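You operate a simulated robot arm through the tools that you are given. There is no shell and no other tool.

You run a simulated robot arm. Do the job below in one go: nothing can be reset, and whatever is moved stays where it is left.

Task
Open the bridge and brush the stuck sugar off the bottom roll.
Fine: pawl stays in; brush back in its pot; shut and latch the bridge after. Set down upright: roll brush. Where these are worked on the way, their far stop is far enough and under half their travel is too little: screw bridge. What is to be rubbed or washed off counts as gone when no trace of it is left.

The check looks at the end state, three seconds after you hand in, the way a careful person would. Anything else that was tipped, shoved, dropped, spilled or broken makes it a failure.

Robot
A 6-joint arm with a two-finger parallel gripper, fixed in place. Base frame: the origin is on the floor under the middle of its stand, x ahead of it, y to its left, z up. Units: m, rad, N and s.
With the tool pointing down near the work surface it reaches from about 0.3 to 0.66 m from the base axis. Its first joint turns from -2.007 to 2.007 rad. Payload 3.43 kg.
Tool frame: the origin (TCP) lies between the finger pads and is the grasp point; the fingertips stand 0.034 m ahead of it; z points along the fingers, y is the line along which they close. The gripper opens to 0.128 m. The fingers are 0.024 m wide and 0.012 m thick; the gripper's body (0.048 by 0.13 m) begins 0.096 m behind the TCP.
Orientation is that of the tool frame in the base frame, as [roll, pitch, yaw] about the fixed x, y, z axes, in that order (R = Rz(yaw) Ry(pitch) Rx(roll)). With the fingers straight down and closing along the base's y, the tool's x points along the base's -x, its y along +y and its z along -z.

Tools
- The arm moves only by the tool move_arm. Its argument "commands" is a list of rows, each an object of numbers (a shift or turn left out is 0, a gripper value left out holds the last): "dx", "dy", "dz": the shift along the tool's x, y, z in units of 100 mm (1.0 is 100 mm); "rx", "ry", "rz": the turn, a rotation vector about the tool's x, y, z in units of 90 degrees (1.0 is 90 degrees); "fingers": the finger opening in mm, from 0 to 128. In form: [{"dx": .., "dy": .., "dz": .., "rx": .., "ry": .., "rz": .., "fingers": ..}, ...]. A call has 1 to 20 rows; each row is the pose to reach, as a shift and turn from the pose commanded when the call began, along the tool's axes at that moment. A call with a number of a shift or a turn outside -1 to 1 is refused whole. A row lasts 0.2 s, in which the tool goes at most 0.05 m and 0.15 rad; a call with a longer step from one row to the next is refused whole, and so is a gripper value outside its range. Where a pose cannot be reached the arm comes as near as it can. A force on the tool above 60 N (or 10 N above the force at the start of the call, whichever is more), or a blocked arm, ends the call early, and 0.2 s more pass. The fingers move at their own pace (about 0.153 m/s each) and stop on an object; they squeeze with about 36 N. The grip force told is the motor's: it shows also when the fingers shut on nothing. Time passes only in rows, and 0.2 s behind the last, so rows that repeat a pose let the fingers close. It gives the time, the measured TCP pose, the force on the tool (base axes), the opening and the grip force at its end, in the units of the frame above (readings bear some noise), with the torque about the TCP (base axes, N m) and any sound that the robot's microphone picked up.
- Cameras (640 x 400 px; columns grow to the right, rows downward): "scene" is fixed at [0.0492, -0.5055, 1.8703]; the picture's right is [0.40, -0.92, 0.00], its down [-0.83, -0.36, -0.43] and it looks along [0.39, 0.17, -0.90] (base axes); focal length 214 px, centre (320, 200). "wrist" rides on the gripper at [0.076, -0.011, -0.16] in the tool frame; the picture's right is [0.15, 0.99, 0.00], its down [-0.88, 0.13, -0.46] and it looks along [-0.45, 0.07, 0.89] (tool axes); focal length 234 px, centre (320, 200). There is no depth. A picture from a camera that has moved, and an enlarged one, comes with that camera's place and axes in the base frame and with its lens. The place of the scene camera against the robot may be out by one fixed shift of up to 0.012 m in any direction.
- camera(camera): a new picture of that camera. It takes no simulated time.
- move_column(by): slides the trunk up (or, below 0, down) by that many m; the arm rides with it, the base frame stays. It gives what a move gives, with no picture.
- zoom(camera, box): a new picture of the part [left, top, right, bottom] of that camera's present view, enlarged. It takes no simulated time.
- finish_job(): hands the job in; it is judged then, once.

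Nothing tells you positions but the pictures and the camera data. Unless the task says otherwise, let go and move clear before handing in.

The tools are called after "Emit:" as name(argument=value, ...) on one line, values as JSON. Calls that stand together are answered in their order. move_arm: Moves the arm, as the interface text tells. Its arguments: {"type":"object","properties":{"commands":{"type":"array"}},"required":["commands"]} The other tools are called the same way: move_column (by) moves the trunk up or down; camera (camera) takes a picture; zoom (camera, box) takes an enlarged picture of a part of a camera's view; finish_job () hands the job in.

At the start:

```text
time_s: 0.0
tcp_pos: [0.3313, -0.0893, 1.4107]
tcp_rot: [-3.141, 0.0, -3.142]
ft_force: [-0.5, 0.5, 0.0]
moment: [0.01, -0.02, -0.01]
gripper_width: 0.1278
grasp_force: 0.0
trunk travel left (down, up): [-0.925, 0.065]
```

scene: 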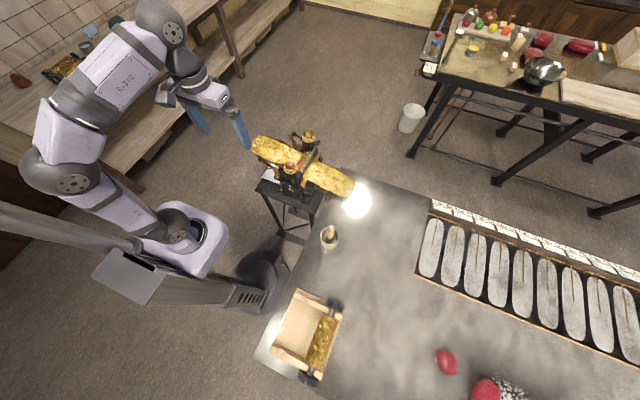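
wrist: 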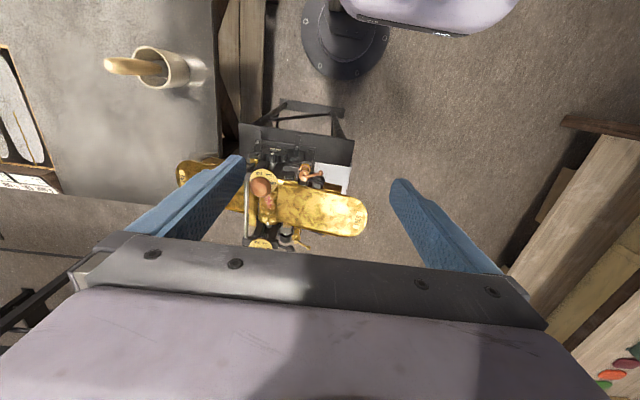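

I see a gold-coloured roller machine (a sugar/drop-roll press) on a stand, ahead of the arm, with a brush in a pot on the slab to its right. I'll look closer before moving.

Emit:
zoom(camera="scene", box=[230, 110, 370, 260])

Emit:
zoom(camera="wrist", box=[160, 80, 400, 260])

Emit:
zoom(camera="wrist", box=[80, 20, 240, 120])

```text
2.67 times, centred on (300, 185) of scene
camera zoom: at [0.0492, -0.5055, 1.8703], right [0.4, -0.92, 0.0], down [-0.83, -0.36, -0.43], along [0.39, 0.17, -0.9], focal length 572 px, centre (373, 240)
```

zoom: 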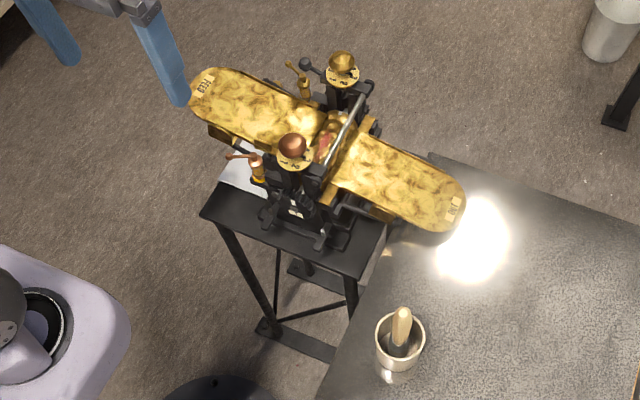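

```text
2.22 times, centred on (280, 170) of wrist
camera zoom: at [0.2545, -0.1005, 1.5713], right [-0.15, 0.99, 0.0], down [0.88, 0.13, 0.46], along [0.45, 0.07, -0.89], focal length 520 px, centre (409, 267)
```

zoom: 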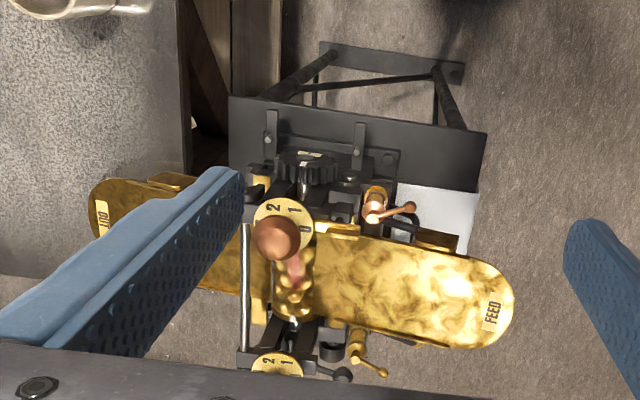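

```text
4.00 times, centred on (160, 70) of wrist
camera zoom: at [0.2545, -0.1005, 1.5713], right [-0.15, 0.99, 0.0], down [0.88, 0.13, 0.46], along [0.45, 0.07, -0.89], focal length 937 px, centre (960, 720)
```

zoom: 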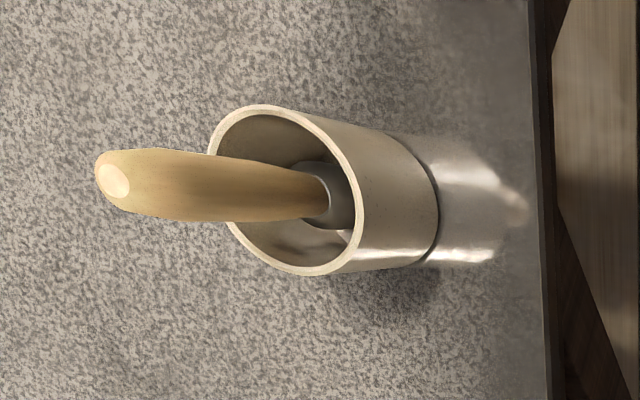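

The machine seems to sit near x≈0.55, y≈-0.19, with its top around z≈1.05–1.1, and the brush pot stands on the slab at more negative y. I'll tilt the wrist to look forward and lower the trunk a bit for a closer view of its latches and bridge.

Emit:
move_arm(commands=[{"ry": -0.09}, {"ry": -0.18}, {"ry": -0.27}, {"ry": -0.35}, {"ry": -0.35}])

Emit:
camera(camera="wrist")

```text
time_s: 1.2
tcp_pos: [0.384, -0.1194, 1.4333]
tcp_rot: [3.142, 0.55, -3.141]
ft_force: [0.5, -0.6, -0.1]
moment: [0.01, -0.03, 0.02]
gripper_width: 0.128
grasp_force: 0.1
out of reach, approached as far as the arm can: row 2, 3, 4, 5
trunk travel left (down, up): [-0.925, 0.065]
```

```text
taken
camera wrist: at [0.2347, -0.1321, 1.5314], right [-0.13, 0.99, -0.08], down [0.51, 0.13, 0.85], along [0.85, 0.07, -0.52], focal length 234 px, centre (320, 200)
```

wrist: 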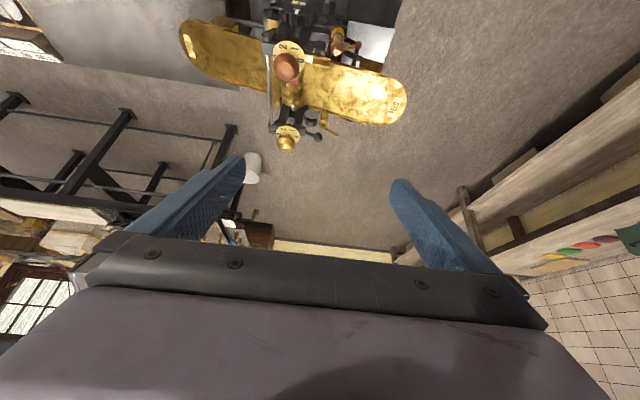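

The tilted view shows the machine at the upper edge of the picture (image "up" is towards the robot). I'll lower the trunk to bring it into better view.

Emit:
move_column(by=-0.2)

Emit:
camera(camera="wrist")

Emit:
camera(camera="scene")

```text
time_s: 3.4
tcp_pos: [0.3831, -0.1195, 1.2342]
tcp_rot: [3.141, 0.548, -3.141]
ft_force: [-0.3, 0.0, 0.6]
moment: [0.04, 0.01, 0.01]
gripper_width: 0.1281
grasp_force: 0.1
trunk travel left (down, up): [-0.725, 0.265]
```

```text
taken
camera wrist: at [0.2342, -0.1321, 1.3316], right [-0.13, 0.99, -0.08], down [0.51, 0.13, 0.85], along [0.85, 0.07, -0.52], focal length 234 px, centre (320, 200)
```

wrist: 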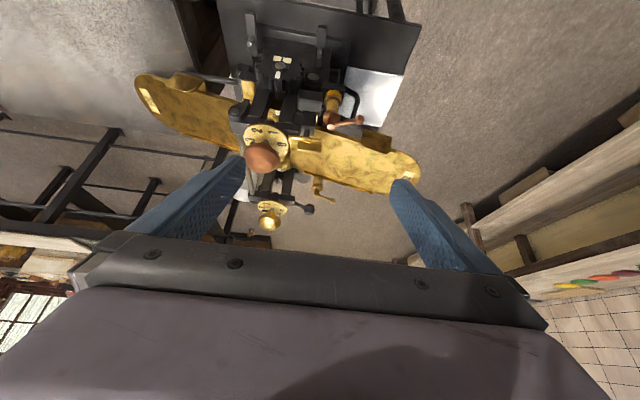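

```text
taken
```

scene: 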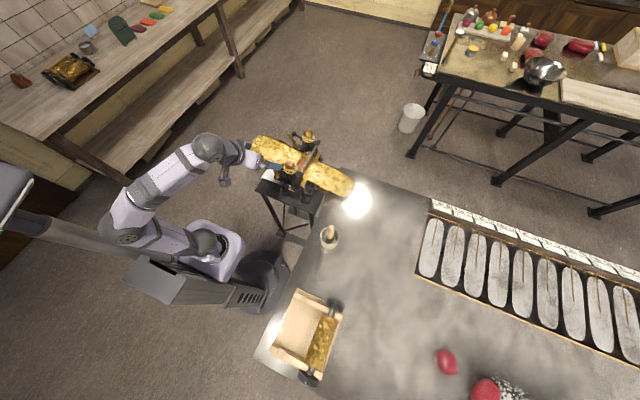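

Emit:
zoom(camera="wrist", box=[200, 30, 420, 250])

Emit:
zoom(camera="wrist", box=[230, 40, 350, 115])

Emit:
zoom(camera="scene", box=[250, 120, 350, 210])

```text
1.82 times, centred on (310, 140) of wrist
camera zoom: at [0.2342, -0.1321, 1.3316], right [-0.13, 0.99, -0.08], down [0.51, 0.13, 0.85], along [0.85, 0.07, -0.52], focal length 426 px, centre (338, 309)
```

zoom: 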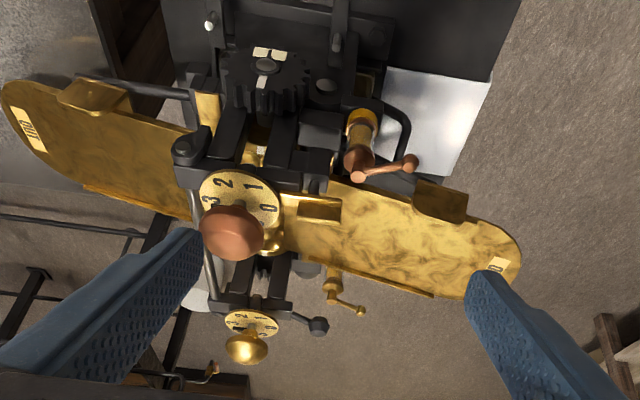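

```text
5.33 times, centred on (290, 78) of wrist
camera zoom: at [0.2342, -0.1321, 1.3316], right [-0.13, 0.99, -0.08], down [0.51, 0.13, 0.85], along [0.85, 0.07, -0.52], focal length 1249 px, centre (480, 853)
```

zoom: 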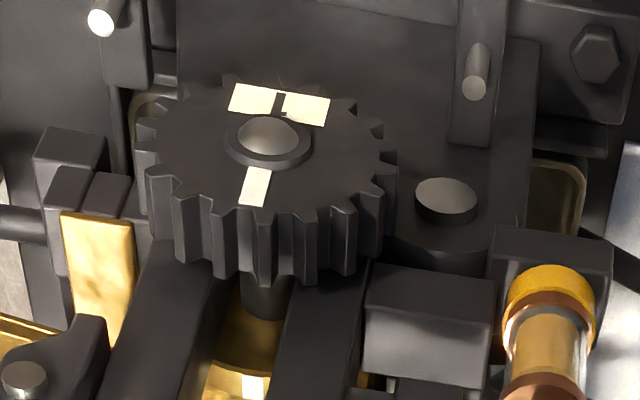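

```text
4.44 times, centred on (300, 165) of scene
camera zoom: at [0.0492, -0.5055, 1.8703], right [0.4, -0.92, 0.0], down [-0.83, -0.36, -0.43], along [0.39, 0.17, -0.9], focal length 953 px, centre (409, 356)
```

zoom: 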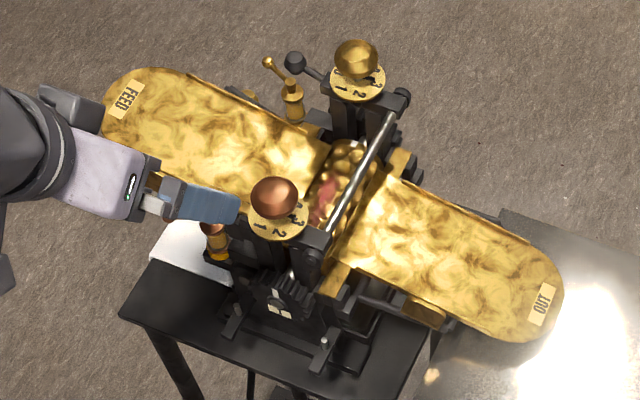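

The bridge carries two screw knobs with dials, there is a gear at the front, lever handles on the feed side and a rod across the out side. I'll straighten the tool and view the machine from the other sides to understand latch, hinge and pawl.

Emit:
move_arm(commands=[{"ry": 0.09, "dz": 0}, {"ry": 0.18}, {"ry": 0.27}, {"ry": 0.35}, {"ry": 0.35}])

```text
time_s: 4.6
tcp_pos: [0.383, -0.1219, 1.2345]
tcp_rot: [-3.141, -0.003, -3.141]
ft_force: [0.0, -0.3, -0.8]
moment: [-0.01, -0.02, 0.01]
gripper_width: 0.1282
grasp_force: 0.1
trunk travel left (down, up): [-0.725, 0.265]
```

The tool is vertical again, clear of the machine. I'll take a picture here and then swing to the feed side (+y), yawed so the camera looks back at the machine.

Emit:
camera(camera="wrist")

Emit:
move_arm(commands=[{"dy": 0.2, "dz": -0.2, "rz": 0.09}, {"dy": 0.4, "dz": -0.4, "rz": 0.18}, {"dy": 0.6, "dz": -0.5, "rz": 0.27}, {"dy": 0.8, "dz": -0.5, "rz": 0.36}, {"dy": 1.0, "dz": -0.5, "rz": 0.45}, {"dy": 1.0, "dz": -0.5, "rz": 0.54}, {"dy": 1.0, "dz": -0.5, "dx": -0.2, "rz": 0.63}, {"dy": 1.0, "dz": -0.5, "dx": -0.4, "rz": 0.72}, {"dy": 1.0, "dz": -0.5, "dx": -0.6, "rz": 0.81}, {"dy": 1.0, "dz": -0.5, "dx": -0.8, "rz": 0.9}, {"dy": 1.0, "dz": -0.5, "dx": -1.0, "rz": 1.0}, {"dy": 1.0, "dz": -0.5, "dx": -1.0, "rz": 1.0}])

Emit:
camera(camera="wrist")

```text
taken
camera wrist: at [0.3065, -0.1322, 1.3948], right [-0.15, 0.99, 0.0], down [0.88, 0.13, 0.45], along [0.45, 0.07, -0.89], focal length 234 px, centre (320, 200)
```

wrist: 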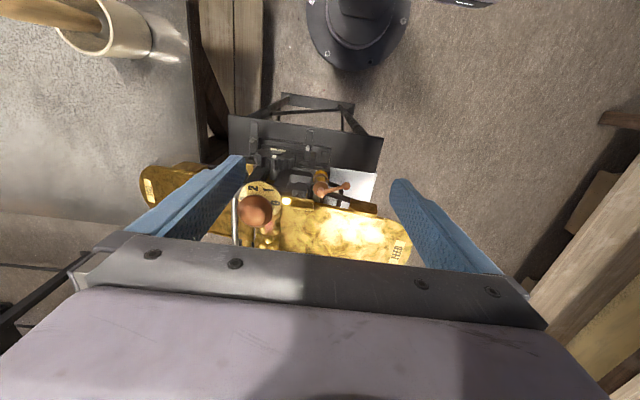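

```text
refused: row 11 steps farther than a row can; nothing moved
```

```text
taken
camera wrist: at [0.3065, -0.1322, 1.3948], right [-0.15, 0.99, 0.0], down [0.88, 0.13, 0.45], along [0.45, 0.07, -0.89], focal length 234 px, centre (320, 200)
```

wrist: 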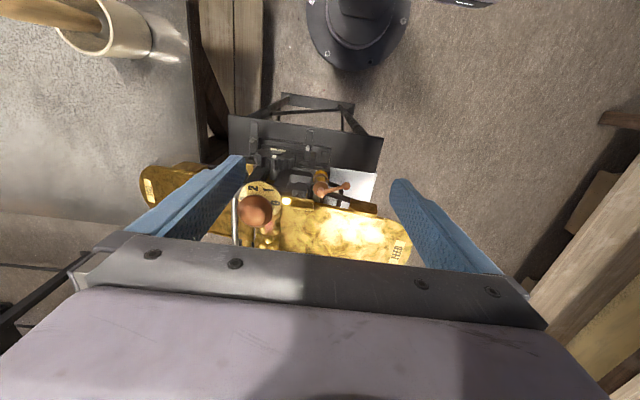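

The move was refused because one turn step (0.1 of 90°) was too large, and nothing moved. I'll re-send it with smaller turn steps.

Emit:
move_arm(commands=[{"dy": 0.2, "dz": -0.2, "rz": 0.09}, {"dy": 0.4, "dz": -0.4, "rz": 0.18}, {"dy": 0.6, "dz": -0.5, "rz": 0.27}, {"dy": 0.8, "dz": -0.5, "rz": 0.36}, {"dy": 1.0, "dz": -0.5, "rz": 0.45}, {"dy": 1.0, "dz": -0.5, "rz": 0.54}, {"dy": 1.0, "dz": -0.5, "dx": -0.2, "rz": 0.63}, {"dy": 1.0, "dz": -0.5, "dx": -0.4, "rz": 0.72}, {"dy": 1.0, "dz": -0.5, "dx": -0.6, "rz": 0.81}, {"dy": 1.0, "dz": -0.5, "dx": -0.8, "rz": 0.9}, {"dy": 1.0, "dz": -0.5, "dx": -1.0, "rz": 0.95}, {"dy": 1.0, "dz": -0.5, "dx": -1.0, "rz": 1.0}, {"dy": 1.0, "dz": -0.5, "dx": -1.0, "rz": 1.0}])

Emit:
camera(camera="wrist")

```text
time_s: 7.4
tcp_pos: [0.4544, -0.0199, 1.2217]
tcp_rot: [-3.141, 0.0, 1.569]
ft_force: [-0.2, -0.3, -0.1]
moment: [-0.02, 0.0, 0.02]
gripper_width: 0.1281
grasp_force: 0.1
out of reach, approached as far as the arm can: row 1, 2, 3, 4, 5, 6, 7, 8, 9, 10, 11, 12, 13
trunk travel left (down, up): [-0.725, 0.265]
```

```text
taken
camera wrist: at [0.4421, 0.0555, 1.3816], right [0.99, 0.15, 0.0], down [0.13, -0.88, 0.46], along [0.07, -0.45, -0.89], focal length 234 px, centre (320, 200)
```

wrist: 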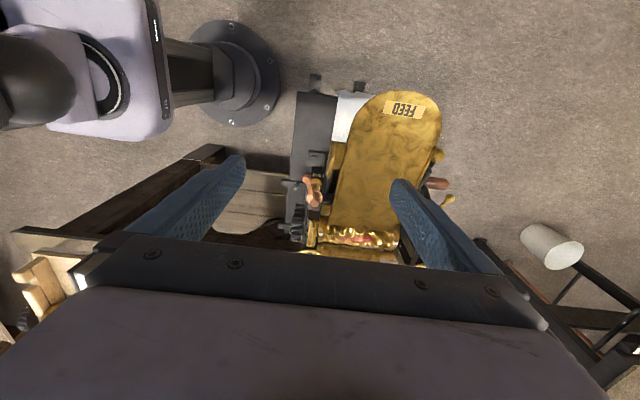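

From the feed side I can see the pink sugar at the nip between the rolls. I'll tilt and back off towards +y to see the machine more from the side.

Emit:
move_arm(commands=[{"dx": 0.2, "ry": -0.07}, {"dx": 0.4, "ry": -0.14}, {"dx": 0.6, "ry": -0.21}, {"dx": 0.8, "ry": -0.28}, {"dx": 1.0, "ry": -0.33}, {"dx": 1.0, "ry": -0.33}])

Emit:
camera(camera="wrist")

```text
time_s: 8.8
tcp_pos: [0.4429, 0.0674, 1.1964]
tcp_rot: [3.139, 0.517, 1.57]
ft_force: [-0.5, -0.2, 1.2]
moment: [0.02, -0.02, 0.0]
gripper_width: 0.128
grasp_force: 0.0
out of reach, approached as far as the arm can: row 3, 4, 5, 6
trunk travel left (down, up): [-0.725, 0.265]
```

```text
taken
camera wrist: at [0.431, 0.2133, 1.2986], right [0.99, 0.13, -0.07], down [0.13, -0.54, 0.83], along [0.07, -0.83, -0.55], focal length 234 px, centre (320, 200)
```

wrist: 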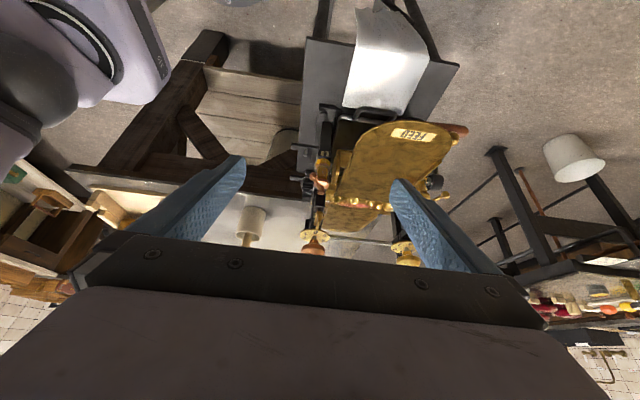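

Emit:
zoom(camera="wrist", box=[280, 90, 480, 260])

Emit:
zoom(camera="wrist", box=[285, 140, 405, 260])

```text
2.35 times, centred on (380, 175) of wrist
camera zoom: at [0.431, 0.2133, 1.2986], right [0.99, 0.13, -0.07], down [0.13, -0.54, 0.83], along [0.07, -0.83, -0.55], focal length 551 px, centre (179, 259)
```

zoom: 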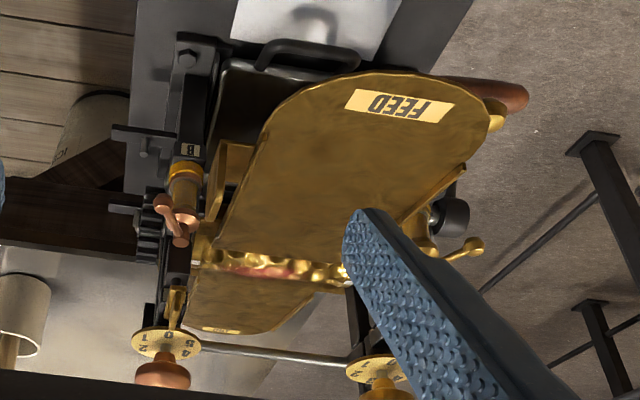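

```text
3.33 times, centred on (345, 200) of wrist
camera zoom: at [0.431, 0.2133, 1.2986], right [0.99, 0.13, -0.07], down [0.13, -0.54, 0.83], along [0.07, -0.83, -0.55], focal length 781 px, centre (237, 200)
```

zoom: 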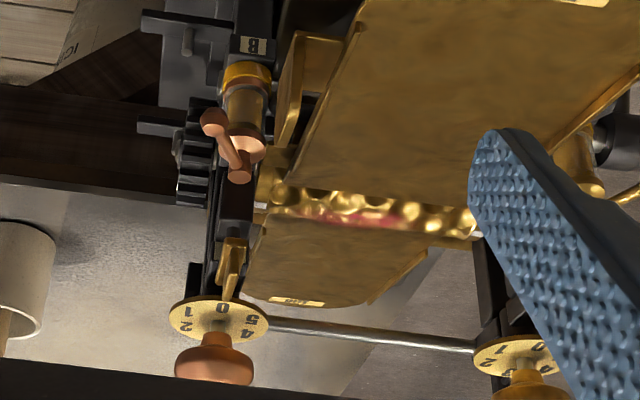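

I estimate the copper knob at about (0.46,-0.19,1.14), the gold knob at (0.65,-0.19,1.14), the roll between them, and the brush handle top at (0.285,-0.446,1.13). Next I raise the trunk and take a straight top-down view of the machine.

Emit:
move_column(by=0.12)

Emit:
move_arm(commands=[{"ry": 0.09}, {"ry": 0.18}, {"ry": 0.27}, {"ry": 0.33}, {"ry": 0.33}])

```text
time_s: 10.3
tcp_pos: [0.4434, 0.0678, 1.3177]
tcp_rot: [3.137, 0.516, 1.574]
ft_force: [0.7, -0.9, 0.1]
moment: [0.0, -0.01, -0.02]
gripper_width: 0.1281
grasp_force: 0.0
trunk travel left (down, up): [-0.845, 0.145]
```

```text
time_s: 11.5
tcp_pos: [0.4433, 0.0689, 1.3166]
tcp_rot: [3.139, -0.004, 1.571]
ft_force: [-0.4, -0.8, -0.2]
moment: [0.04, 0.02, 0.02]
gripper_width: 0.1281
grasp_force: 0.1
trunk travel left (down, up): [-0.845, 0.145]
```

Tool is vertical at (0.443,0.069,1.317). Now I move over the machine, staying well above the knobs.

Emit:
move_arm(commands=[{"dx": -0.3, "dy": 0.15}, {"dx": -0.6, "dy": 0.3, "dz": 0.1}, {"dx": -0.9, "dy": 0.5, "dz": 0.2}, {"dx": -1.0, "dy": 0.7, "dz": 0.3}, {"dx": -1.0, "dy": 0.7, "dz": 0.3}])

Emit:
camera(camera="wrist")

```text
time_s: 12.7
tcp_pos: [0.5102, -0.0313, 1.287]
tcp_rot: [3.14, -0.002, 1.573]
ft_force: [0.2, -1.1, -0.5]
moment: [-0.03, 0.0, 0.01]
gripper_width: 0.128
grasp_force: 0.0
trunk travel left (down, up): [-0.845, 0.145]
```

```text
taken
camera wrist: at [0.4985, 0.0437, 1.4474], right [0.99, 0.15, 0.0], down [0.13, -0.88, 0.45], along [0.07, -0.45, -0.89], focal length 234 px, centre (320, 200)
```

wrist: 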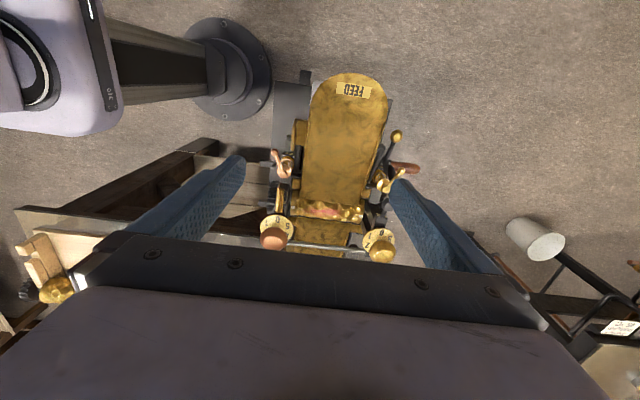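

Emit:
zoom(camera="wrist", box=[250, 60, 430, 280])

Emit:
zoom(camera="wrist", box=[255, 120, 415, 270])

```text
1.82 times, centred on (340, 170) of wrist
camera zoom: at [0.4985, 0.0437, 1.4474], right [0.99, 0.15, 0.0], down [0.13, -0.88, 0.45], along [0.07, -0.45, -0.89], focal length 426 px, centre (284, 254)
```

zoom: 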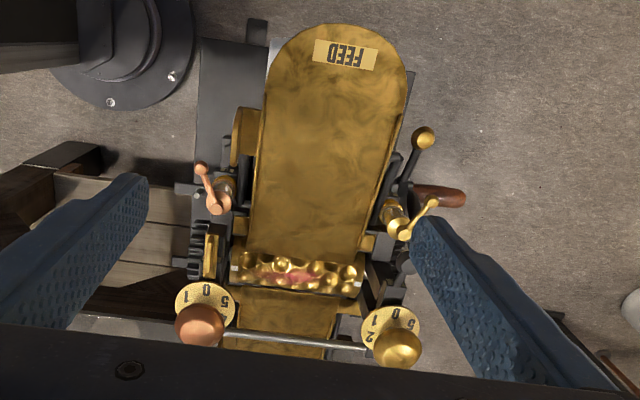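

```text
2.67 times, centred on (335, 195) of wrist
camera zoom: at [0.4985, 0.0437, 1.4474], right [0.99, 0.15, 0.0], down [0.13, -0.88, 0.45], along [0.07, -0.45, -0.89], focal length 624 px, centre (280, 213)
```

zoom: 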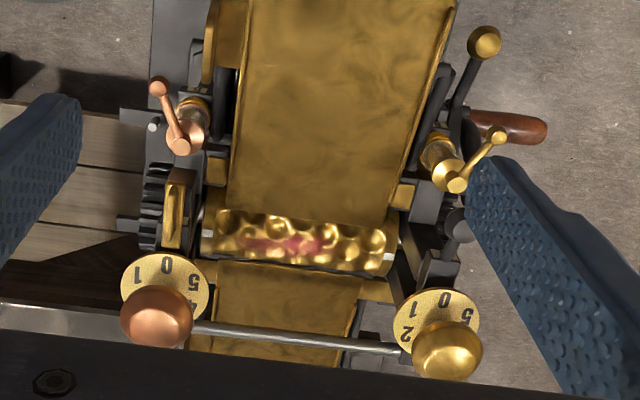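

Emit:
zoom(camera="wrist", box=[355, 120, 425, 220])

Emit:
zoom(camera="wrist", box=[260, 140, 330, 250])

Emit:
zoom(camera="scene", box=[270, 120, 330, 200])

```text
4.00 times, centred on (390, 170) of wrist
camera zoom: at [0.4985, 0.0437, 1.4474], right [0.99, 0.15, 0.0], down [0.13, -0.88, 0.45], along [0.07, -0.45, -0.89], focal length 937 px, centre (40, 320)
```

zoom: 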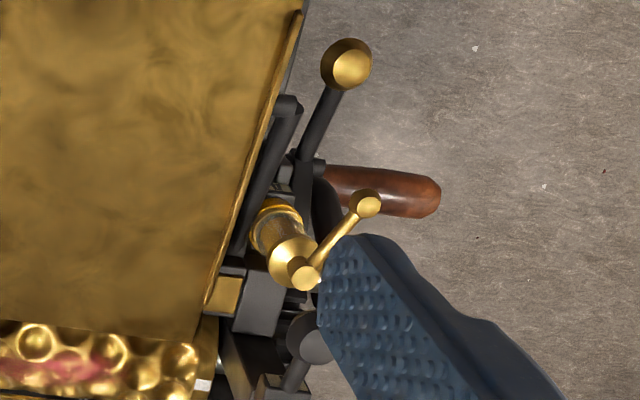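

```text
3.64 times, centred on (295, 195) of wrist
camera zoom: at [0.4985, 0.0437, 1.4474], right [0.99, 0.15, 0.0], down [0.13, -0.88, 0.45], along [0.07, -0.45, -0.89], focal length 852 px, centre (411, 218)
```

zoom: 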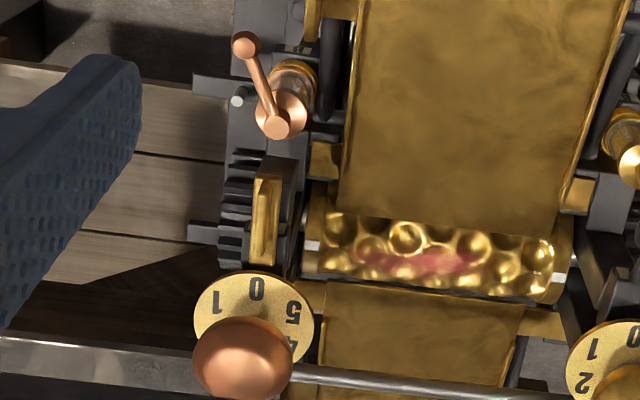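

```text
5.00 times, centred on (300, 160) of scene
camera zoom: at [0.0492, -0.5055, 1.8703], right [0.4, -0.92, 0.0], down [-0.83, -0.36, -0.43], along [0.39, 0.17, -0.9], focal length 1072 px, centre (420, 400)
```

zoom: 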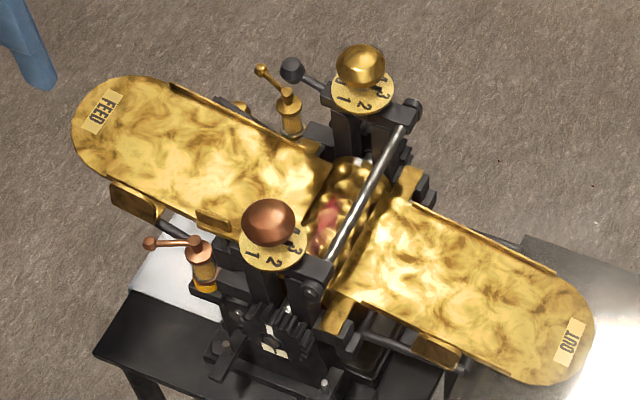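

The bridge appears to be two caps with the knobs, joined by the steel rod on the out side, while two small crank handles (copper, gold) sit on the feed side. I need lower side views; first from the robot side, so I turn back and withdraw to the front.

Emit:
move_arm(commands=[{"dx": 0.0, "dy": -0.3, "rz": -0.09}, {"dx": 0.0, "dy": -0.6, "rz": -0.18}, {"dx": -0.1, "dy": -0.8, "rz": -0.27}, {"dx": -0.2, "dy": -1.0, "rz": -0.36}, {"dx": -0.3, "dy": -1.0, "rz": -0.45}, {"dx": -0.4, "dy": -1.0, "rz": -0.54}, {"dx": -0.5, "dy": -1.0, "rz": -0.63}, {"dx": -0.6, "dy": -1.0, "rz": -0.72}, {"dx": -0.7, "dy": -1.0, "rz": -0.81}, {"dx": -0.8, "dy": -1.0, "rz": -0.9}, {"dx": -0.9, "dy": -1.0, "rz": -0.95}, {"dx": -1.0, "dy": -1.0, "rz": -1.0}, {"dx": -1.0, "dy": -1.0, "rz": -1.0}])

```text
time_s: 15.5
tcp_pos: [0.4141, -0.1317, 1.2869]
tcp_rot: [3.14, 0.0, -3.138]
ft_force: [-0.2, -0.2, 0.1]
moment: [0.01, 0.02, 0.0]
gripper_width: 0.1281
grasp_force: 0.1
trunk travel left (down, up): [-0.845, 0.145]
```

Now I pull back towards the robot, raise the trunk for a more dexterous arm posture, and then lower the tool with a forward tilt.

Emit:
move_arm(commands=[{"dx": 0.4, "dy": -0.2}, {"dx": 0.8, "dy": -0.4}, {"dx": 1.0, "dy": -0.5, "dz": 0.2}, {"dx": 1.0, "dy": -0.5, "dz": 0.6}, {"dx": 1.0, "dy": -0.5, "dz": 1.0}, {"dx": 1.0, "dy": -0.5, "dz": 1.0}])

Emit:
move_column(by=0.14)

```text
time_s: 16.9
tcp_pos: [0.312, -0.1823, 1.1839]
tcp_rot: [3.139, 0.002, -3.14]
ft_force: [0.0, -0.4, -0.1]
moment: [-0.01, -0.01, 0.01]
gripper_width: 0.1284
grasp_force: 0.0
trunk travel left (down, up): [-0.845, 0.145]
```

```text
time_s: 18.5
tcp_pos: [0.3127, -0.1824, 1.3251]
tcp_rot: [3.14, 0.0, -3.139]
ft_force: [0.6, -0.7, 0.4]
moment: [0.0, 0.02, -0.02]
gripper_width: 0.128
grasp_force: 0.0
trunk travel left (down, up): [-0.985, 0.005]
```

Emit:
move_arm(commands=[{"dz": 0.3, "ry": -0.07}, {"dz": 0.6, "ry": -0.15}, {"dz": 0.9, "ry": -0.23}, {"dz": 1.0, "ry": -0.31}, {"dz": 1.0, "ry": -0.39}, {"dz": 1.0, "ry": -0.45}, {"dz": 1.0, "ry": -0.45}])

Emit:
camera(camera="wrist")

```text
time_s: 20.1
tcp_pos: [0.3152, -0.1879, 1.227]
tcp_rot: [3.139, 0.706, -3.141]
ft_force: [0.4, 0.9, 0.4]
moment: [-0.02, -0.02, -0.04]
gripper_width: 0.128
grasp_force: 0.0
out of reach, approached as far as the arm can: row 6, 7
trunk travel left (down, up): [-0.985, 0.005]
```

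```text
taken
camera wrist: at [0.1534, -0.1996, 1.2998], right [-0.11, 0.99, -0.09], down [0.37, 0.13, 0.92], along [0.92, 0.07, -0.38], focal length 234 px, centre (320, 200)
```

wrist: 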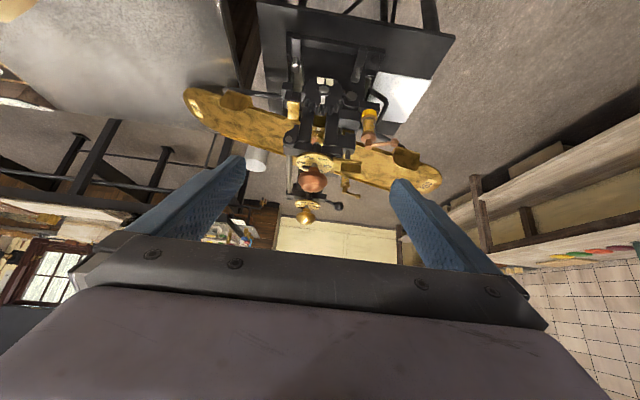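

Good frontal view. I'll lower 0.1 m further and zoom on the front mechanism.

Emit:
move_column(by=-0.1)

Emit:
zoom(camera="wrist", box=[180, 0, 460, 220])

Emit:
zoom(camera="wrist", box=[260, 30, 420, 150])

```text
time_s: 21.5
tcp_pos: [0.3169, -0.188, 1.1279]
tcp_rot: [3.136, 0.707, -3.141]
ft_force: [-0.1, 0.2, 0.2]
moment: [-0.04, 0.0, -0.02]
gripper_width: 0.1279
grasp_force: 0.1
trunk travel left (down, up): [-0.885, 0.105]
```

```text
1.82 times, centred on (320, 110) of wrist
camera zoom: at [0.1536, -0.2, 1.2], right [-0.11, 0.99, -0.09], down [0.37, 0.13, 0.92], along [0.92, 0.07, -0.38], focal length 426 px, centre (320, 364)
```

zoom: 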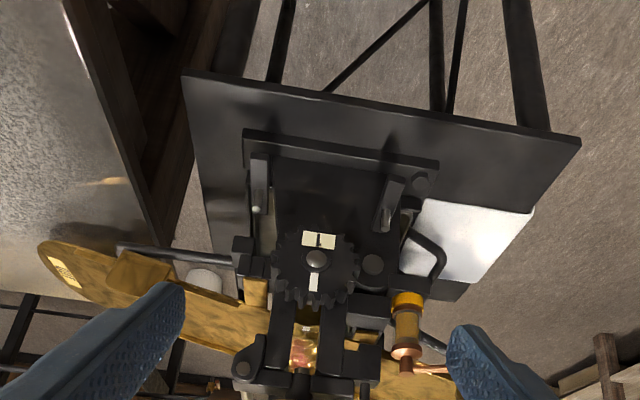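

```text
3.33 times, centred on (340, 90) of wrist
camera zoom: at [0.1536, -0.2, 1.2], right [-0.11, 0.99, -0.09], down [0.37, 0.13, 0.92], along [0.92, 0.07, -0.38], focal length 781 px, centre (253, 567)
```

zoom: 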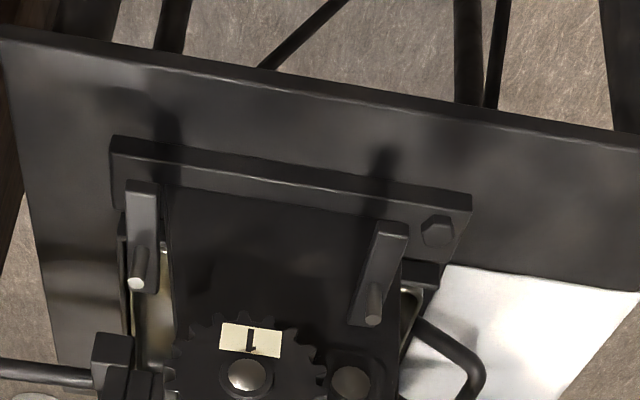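

Emit:
zoom(camera="wrist", box=[240, 110, 400, 240])

Emit:
camera(camera="wrist")

```text
3.08 times, centred on (320, 175) of wrist
camera zoom: at [0.1536, -0.2, 1.2], right [-0.11, 0.99, -0.09], down [0.37, 0.13, 0.92], along [0.92, 0.07, -0.38], focal length 720 px, centre (320, 277)
```

zoom: 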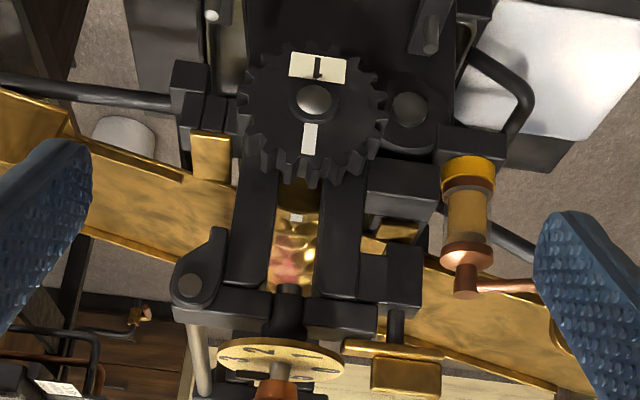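

```text
taken
camera wrist: at [0.1536, -0.2, 1.2], right [-0.11, 0.99, -0.09], down [0.37, 0.13, 0.92], along [0.92, 0.07, -0.38], focal length 234 px, centre (320, 200)
```

wrist: 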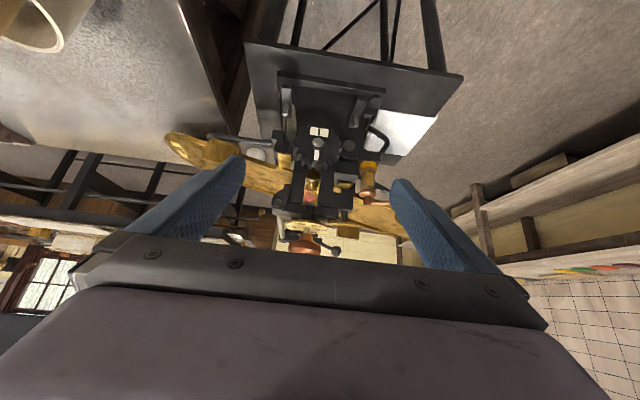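

The uprights are two posts each with hinged caps (hinge barrel on the out side); a gear with a pawl is at the front. I want a close look at the latch on the feed-side end of the caps, so I go back round to the feed side.

Emit:
move_arm(commands=[{"ry": 0.09}, {"ry": 0.18}, {"ry": 0.27}, {"ry": 0.36}, {"ry": 0.45}, {"ry": 0.45}])

Emit:
move_column(by=0.1)

```text
time_s: 22.9
tcp_pos: [0.3158, -0.1887, 1.1272]
tcp_rot: [3.141, -0.001, -3.139]
ft_force: [-0.3, 0.3, 0.0]
moment: [0.0, -0.01, -0.01]
gripper_width: 0.1281
grasp_force: 0.1
trunk travel left (down, up): [-0.885, 0.105]
```

```text
time_s: 24.2
tcp_pos: [0.3155, -0.1894, 1.2273]
tcp_rot: [3.14, 0.0, -3.139]
ft_force: [-0.6, -1.0, 0.6]
moment: [-0.01, -0.01, -0.01]
gripper_width: 0.128
grasp_force: 0.0
trunk travel left (down, up): [-0.985, 0.005]
```

Emit:
move_arm(commands=[{"dy": 0.2, "rz": 0.09}, {"dy": 0.4, "rz": 0.18}, {"dy": 0.6, "rz": 0.27}, {"dy": 0.8, "rz": 0.36}, {"dy": 1.0, "rz": 0.45}, {"dy": 1.0, "dx": -0.1, "rz": 0.54}, {"dy": 1.0, "dx": -0.2, "rz": 0.63}, {"dy": 1.0, "dx": -0.4, "rz": 0.72}, {"dy": 1.0, "dx": -0.6, "rz": 0.81}, {"dy": 1.0, "dx": -0.8, "rz": 0.9}, {"dy": 1.0, "dx": -1.0, "rz": 0.95}, {"dy": 1.0, "dx": -1.0, "rz": 1.0}, {"dy": 1.0, "dx": -1.0, "rz": 1.0}])

Emit:
move_arm(commands=[{"dx": 0.3, "ry": -0.08}, {"dx": 0.6, "ry": -0.16}, {"dx": 0.9, "ry": -0.24}, {"dx": 0.9, "ry": -0.32, "dy": 0.3}, {"dx": 0.9, "ry": -0.36, "dy": 0.5}, {"dx": 0.9, "ry": -0.36, "dy": 0.5}])

Emit:
camera(camera="wrist")

```text
time_s: 27.0
tcp_pos: [0.4171, -0.0885, 1.2269]
tcp_rot: [3.141, -0.002, 1.571]
ft_force: [0.9, 0.4, 0.9]
moment: [0.02, 0.04, 0.03]
gripper_width: 0.1282
grasp_force: 0.1
trunk travel left (down, up): [-0.985, 0.005]
```

```text
time_s: 28.4
tcp_pos: [0.4656, 0.0014, 1.2273]
tcp_rot: [-3.141, 0.563, 1.573]
ft_force: [0.0, 0.1, -1.0]
moment: [0.02, -0.01, 0.01]
gripper_width: 0.1279
grasp_force: 0.1
trunk travel left (down, up): [-0.985, 0.005]
```

```text
taken
camera wrist: at [0.4529, 0.1507, 1.3236], right [0.99, 0.13, -0.08], down [0.13, -0.5, 0.86], along [0.07, -0.86, -0.51], focal length 234 px, centre (320, 200)
```

wrist: 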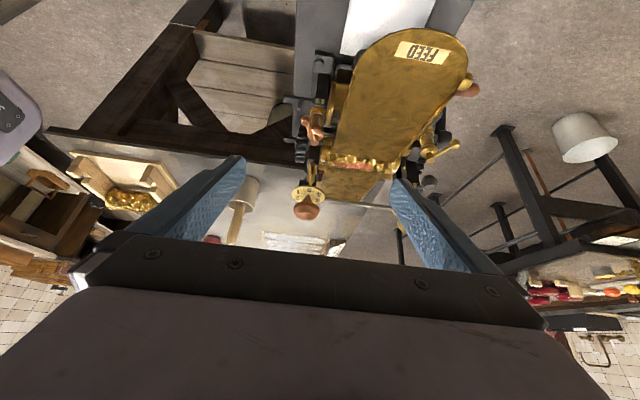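

Emit:
move_column(by=-0.07)

Emit:
zoom(camera="wrist", box=[280, 80, 400, 240])

Emit:
zoom(camera="wrist", box=[285, 150, 355, 240])

Emit:
zoom(camera="wrist", box=[390, 80, 490, 220])

```text
time_s: 29.5
tcp_pos: [0.4656, 0.0024, 1.1583]
tcp_rot: [3.141, 0.563, 1.573]
ft_force: [0.1, 0.8, -0.5]
moment: [0.03, 0.02, -0.06]
gripper_width: 0.1279
grasp_force: 0.0
trunk travel left (down, up): [-0.915, 0.075]
```

```text
2.50 times, centred on (340, 160) of wrist
camera zoom: at [0.4528, 0.1506, 1.2536], right [0.99, 0.13, -0.08], down [0.13, -0.5, 0.86], along [0.07, -0.86, -0.51], focal length 585 px, centre (270, 300)
```

zoom: 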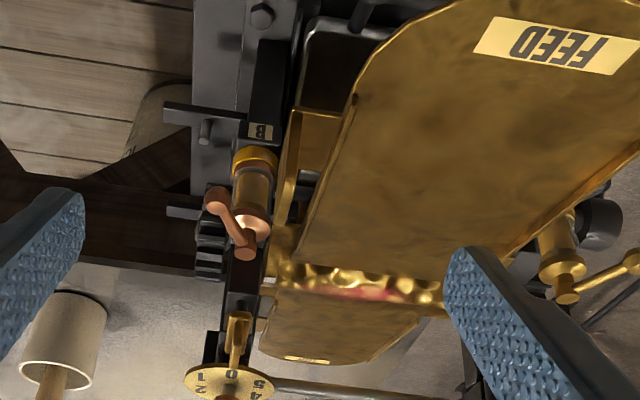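

```text
4.44 times, centred on (320, 195) of wrist
camera zoom: at [0.4528, 0.1506, 1.2536], right [0.99, 0.13, -0.08], down [0.13, -0.5, 0.86], along [0.07, -0.86, -0.51], focal length 1041 px, centre (320, 222)
```

zoom: 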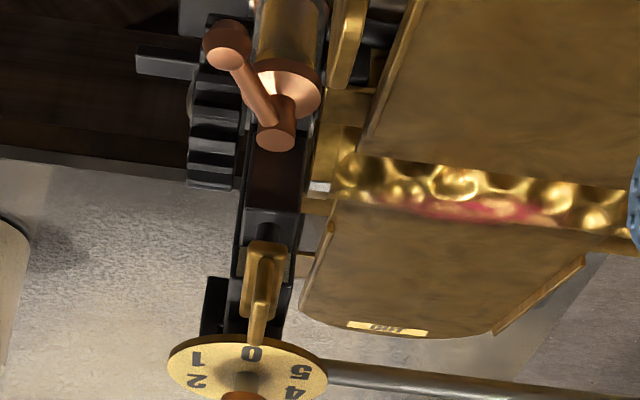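

```text
2.86 times, centred on (440, 150) of wrist
camera zoom: at [0.4528, 0.1506, 1.2536], right [0.99, 0.13, -0.08], down [0.13, -0.5, 0.86], along [0.07, -0.86, -0.51], focal length 669 px, centre (-23, 343)
```

zoom: 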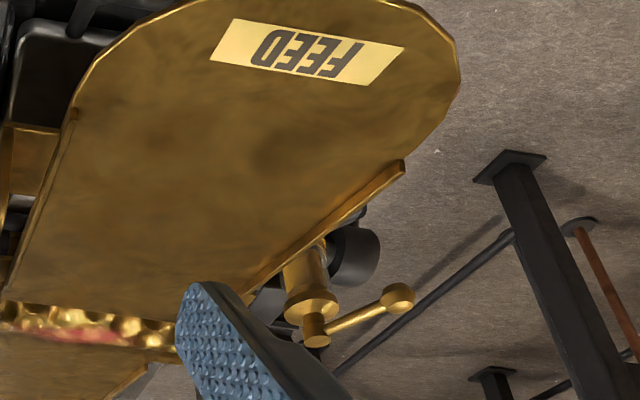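

Emit:
zoom(camera="scene", box=[285, 120, 325, 150])

Emit:
zoom(camera="scene", box=[275, 150, 325, 200])

Emit:
zoom(camera="scene", box=[310, 215, 350, 255])

```text
13.33 times, centred on (305, 135) of scene
camera zoom: at [0.0492, -0.5055, 1.8703], right [0.4, -0.92, 0.0], down [-0.83, -0.36, -0.43], along [0.39, 0.17, -0.9], focal length 2860 px, centre (520, 1067)
```

zoom: 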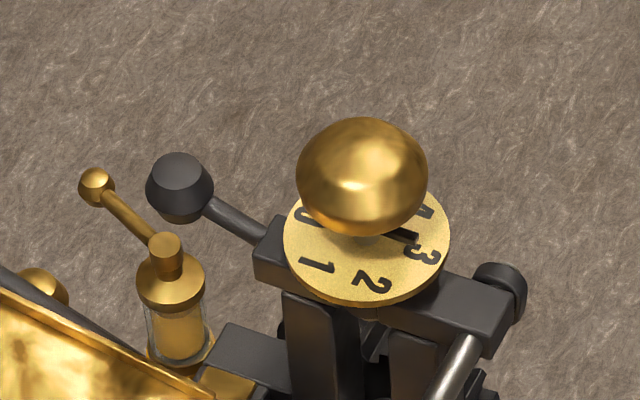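

```text
8.00 times, centred on (300, 175) of scene
camera zoom: at [0.0492, -0.5055, 1.8703], right [0.4, -0.92, 0.0], down [-0.83, -0.36, -0.43], along [0.39, 0.17, -0.9], focal length 1716 px, centre (480, 400)
```

zoom: 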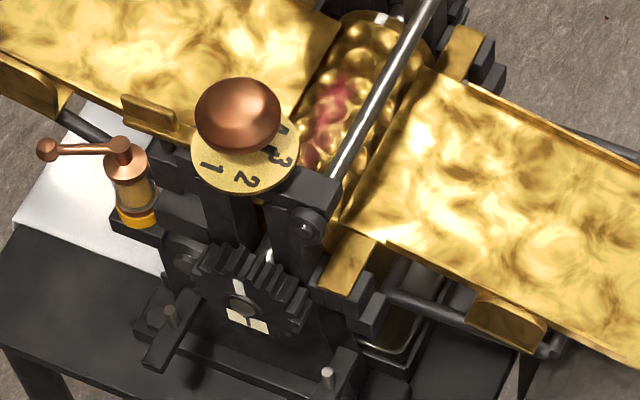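

```text
10.00 times, centred on (330, 235) of scene
camera zoom: at [0.0492, -0.5055, 1.8703], right [0.4, -0.92, 0.0], down [-0.83, -0.36, -0.43], along [0.39, 0.17, -0.9], focal length 2145 px, centre (220, -150)
```

zoom: 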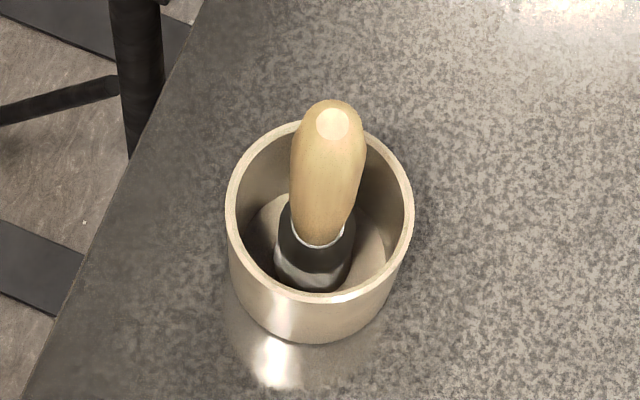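

The scene zoom is very sharp: the small cranks sit on glass drip oilers (not to be touched), the black ball lever is fixed to the rear cap of the bridge, and a gold piece at the feed end of the front cap (≈(0.46,-0.136,1.115)) may be the latch. I'll look at it from the front-left.

Emit:
move_arm(commands=[{"ry": 0.09}, {"ry": 0.18}, {"ry": 0.27}, {"ry": 0.36}, {"ry": 0.36}])

Emit:
move_column(by=0.07)

Emit:
move_arm(commands=[{"dy": -0.2, "dx": -0.1, "rz": -0.09}, {"dy": -0.4, "dx": -0.2, "rz": -0.18}, {"dy": -0.6, "dx": -0.3, "rz": -0.27}, {"dy": -0.8, "dx": -0.4, "rz": -0.36}, {"dy": -0.8, "dx": -0.5, "rz": -0.45}, {"dy": -0.8, "dx": -0.6, "rz": -0.54}, {"dy": -0.8, "dx": -0.6, "rz": -0.58}, {"dy": -0.8, "dx": -0.6, "rz": -0.58}])

```text
time_s: 30.7
tcp_pos: [0.4656, 0.0015, 1.159]
tcp_rot: [-3.141, -0.004, 1.574]
ft_force: [0.1, 1.0, 0.4]
moment: [-0.02, 0.0, -0.01]
gripper_width: 0.128
grasp_force: 0.1
trunk travel left (down, up): [-0.915, 0.075]
```

```text
time_s: 31.8
tcp_pos: [0.4661, 0.0019, 1.2288]
tcp_rot: [3.141, -0.001, 1.574]
ft_force: [-0.6, 0.2, -0.2]
moment: [0.0, -0.01, -0.02]
gripper_width: 0.1279
grasp_force: 0.1
trunk travel left (down, up): [-0.985, 0.005]
```

```text
time_s: 33.6
tcp_pos: [0.3852, -0.059, 1.229]
tcp_rot: [3.139, -0.001, 2.485]
ft_force: [0.3, 0.1, -0.4]
moment: [0.03, 0.0, -0.02]
gripper_width: 0.1278
grasp_force: 0.1
trunk travel left (down, up): [-0.985, 0.005]
```

Emit:
move_arm(commands=[{"ry": -0.08}, {"ry": -0.16}, {"ry": -0.24}, {"ry": -0.32}, {"ry": -0.36}, {"ry": -0.36}])

Emit:
camera(camera="wrist")

Emit:
zoom(camera="wrist", box=[250, 100, 410, 230])

```text
time_s: 35.0
tcp_pos: [0.3866, -0.0598, 1.2295]
tcp_rot: [3.137, 0.565, 2.486]
ft_force: [-0.2, 0.7, 0.7]
moment: [0.04, -0.03, 0.02]
gripper_width: 0.1281
grasp_force: 0.0
trunk travel left (down, up): [-0.985, 0.005]
```

```text
taken
camera wrist: at [0.2592, 0.0233, 1.3232], right [0.51, 0.86, -0.08], down [0.47, -0.2, 0.86], along [0.72, -0.47, -0.51], focal length 234 px, centre (320, 200)
```

wrist: 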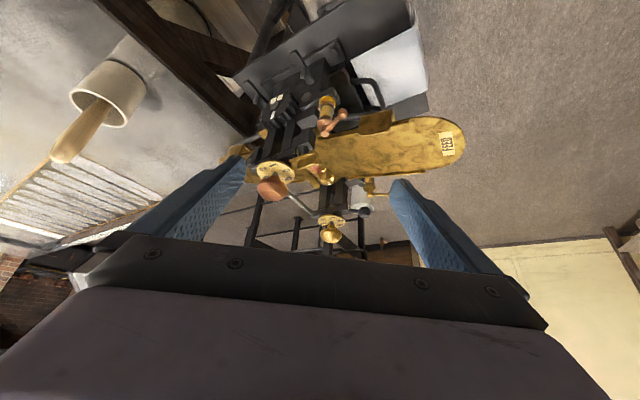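

```text
3.08 times, centred on (330, 165) of wrist
camera zoom: at [0.2592, 0.0233, 1.3232], right [0.51, 0.86, -0.08], down [0.47, -0.2, 0.86], along [0.72, -0.47, -0.51], focal length 720 px, centre (289, 308)
```

zoom: 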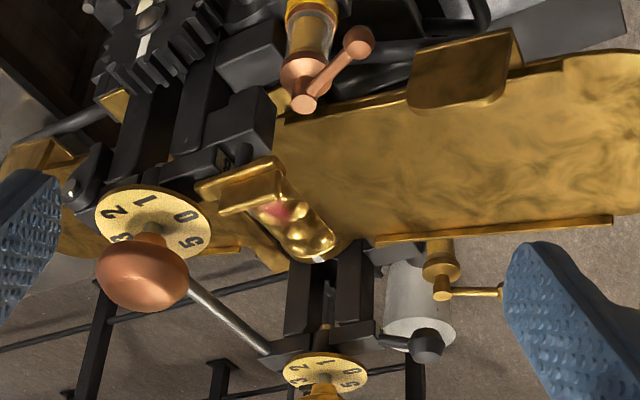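

Emit:
zoom(camera="wrist", box=[285, 130, 345, 190])

Emit:
zoom(camera="wrist", box=[310, 180, 390, 240])

```text
6.67 times, centred on (315, 160) of wrist
camera zoom: at [0.2592, 0.0233, 1.3232], right [0.51, 0.86, -0.08], down [0.47, -0.2, 0.86], along [0.72, -0.47, -0.51], focal length 1561 px, centre (353, 467)
```

zoom: 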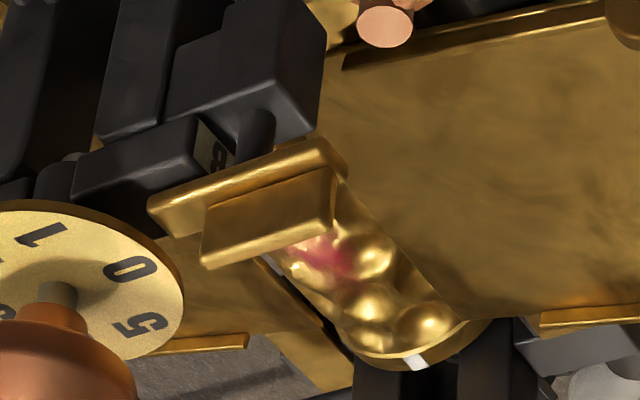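

```text
6.67 times, centred on (350, 210) of wrist
camera zoom: at [0.2592, 0.0233, 1.3232], right [0.51, 0.86, -0.08], down [0.47, -0.2, 0.86], along [0.72, -0.47, -0.51], focal length 1561 px, centre (120, 133)
```

zoom: 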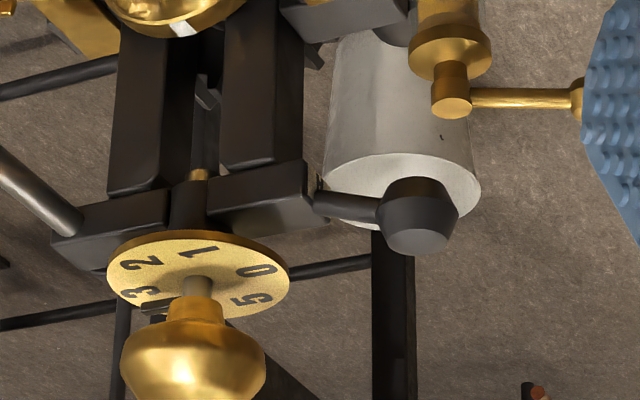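

Now it is clear: the gold bar with an upright fin is a turn-button latch, swivelling on a vertical pin on a block at the feed side of the front upright and reaching over the front cap's end. The ball lever on the rear cap (≈(0.640,-0.120,1.109)) is the lifting handle; the hinge rod lies at y≈-0.2325, z≈1.09. Next: a top view of the latch.

Emit:
move_arm(commands=[{"ry": 0.09}, {"ry": 0.18}, {"ry": 0.27}, {"ry": 0.36}, {"ry": 0.36}])

Emit:
move_arm(commands=[{"rz": -0.09, "dz": -0.2}, {"rz": -0.18, "dz": -0.4}, {"rz": -0.27, "dz": -0.6}, {"rz": -0.36, "dz": -0.6, "dy": -0.2}, {"rz": -0.42, "dz": -0.6, "dy": -0.4}, {"rz": -0.42, "dz": -0.6, "dy": -0.6}, {"rz": -0.42, "dz": -0.6, "dy": -0.6}])

Emit:
camera(camera="wrist")

```text
time_s: 36.2
tcp_pos: [0.385, -0.0584, 1.2288]
tcp_rot: [3.14, -0.003, 2.484]
ft_force: [0.0, -0.8, 0.0]
moment: [-0.01, -0.03, 0.01]
gripper_width: 0.1281
grasp_force: 0.0
trunk travel left (down, up): [-0.985, 0.005]
```

```text
time_s: 37.8
tcp_pos: [0.3497, -0.1069, 1.2889]
tcp_rot: [3.141, 0.0, -3.138]
ft_force: [0.0, 0.4, -0.4]
moment: [-0.02, -0.02, -0.03]
gripper_width: 0.1279
grasp_force: 0.0
trunk travel left (down, up): [-0.985, 0.005]
```

```text
taken
camera wrist: at [0.2729, -0.1188, 1.4482], right [-0.15, 0.99, 0.0], down [0.88, 0.13, 0.46], along [0.45, 0.07, -0.89], focal length 234 px, centre (320, 200)
```

wrist: 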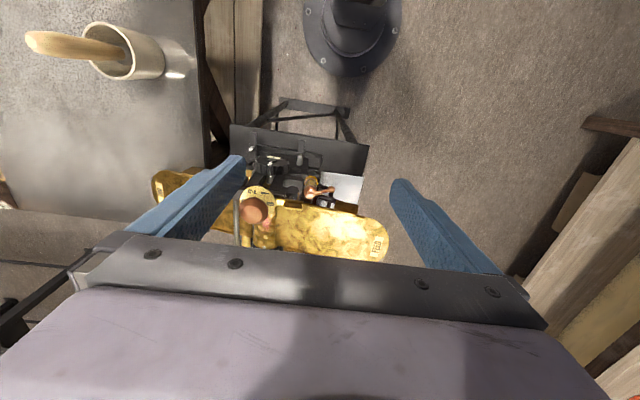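

Emit:
move_arm(commands=[{"dx": -0.3}, {"dx": -0.6}, {"dx": -1.0, "dz": -0.2}, {"dx": -1.0, "dz": -0.3}, {"dx": -1.0, "dz": -0.3}])

Emit:
camera(camera="wrist")

Emit:
zoom(camera="wrist", box=[230, 90, 330, 190])

```text
time_s: 39.0
tcp_pos: [0.4499, -0.1077, 1.3167]
tcp_rot: [3.138, -0.004, -3.138]
ft_force: [0.6, 0.2, -0.5]
moment: [-0.02, -0.01, -0.02]
gripper_width: 0.1278
grasp_force: 0.0
trunk travel left (down, up): [-0.985, 0.005]
```

```text
taken
camera wrist: at [0.3736, -0.1197, 1.4776], right [-0.15, 0.99, 0.0], down [0.88, 0.13, 0.45], along [0.45, 0.07, -0.89], focal length 234 px, centre (320, 200)
```

wrist: 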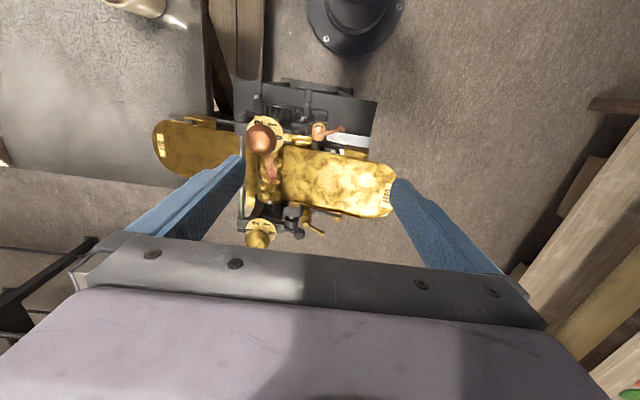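

```text
4.00 times, centred on (280, 140) of wrist
camera zoom: at [0.3736, -0.1197, 1.4776], right [-0.15, 0.99, 0.0], down [0.88, 0.13, 0.45], along [0.45, 0.07, -0.89], focal length 937 px, centre (480, 440)
```

zoom: 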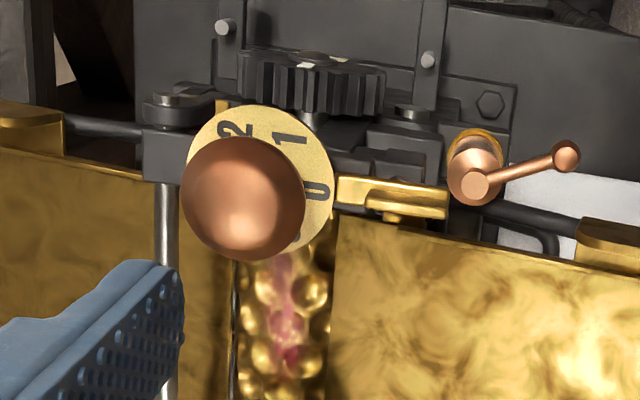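

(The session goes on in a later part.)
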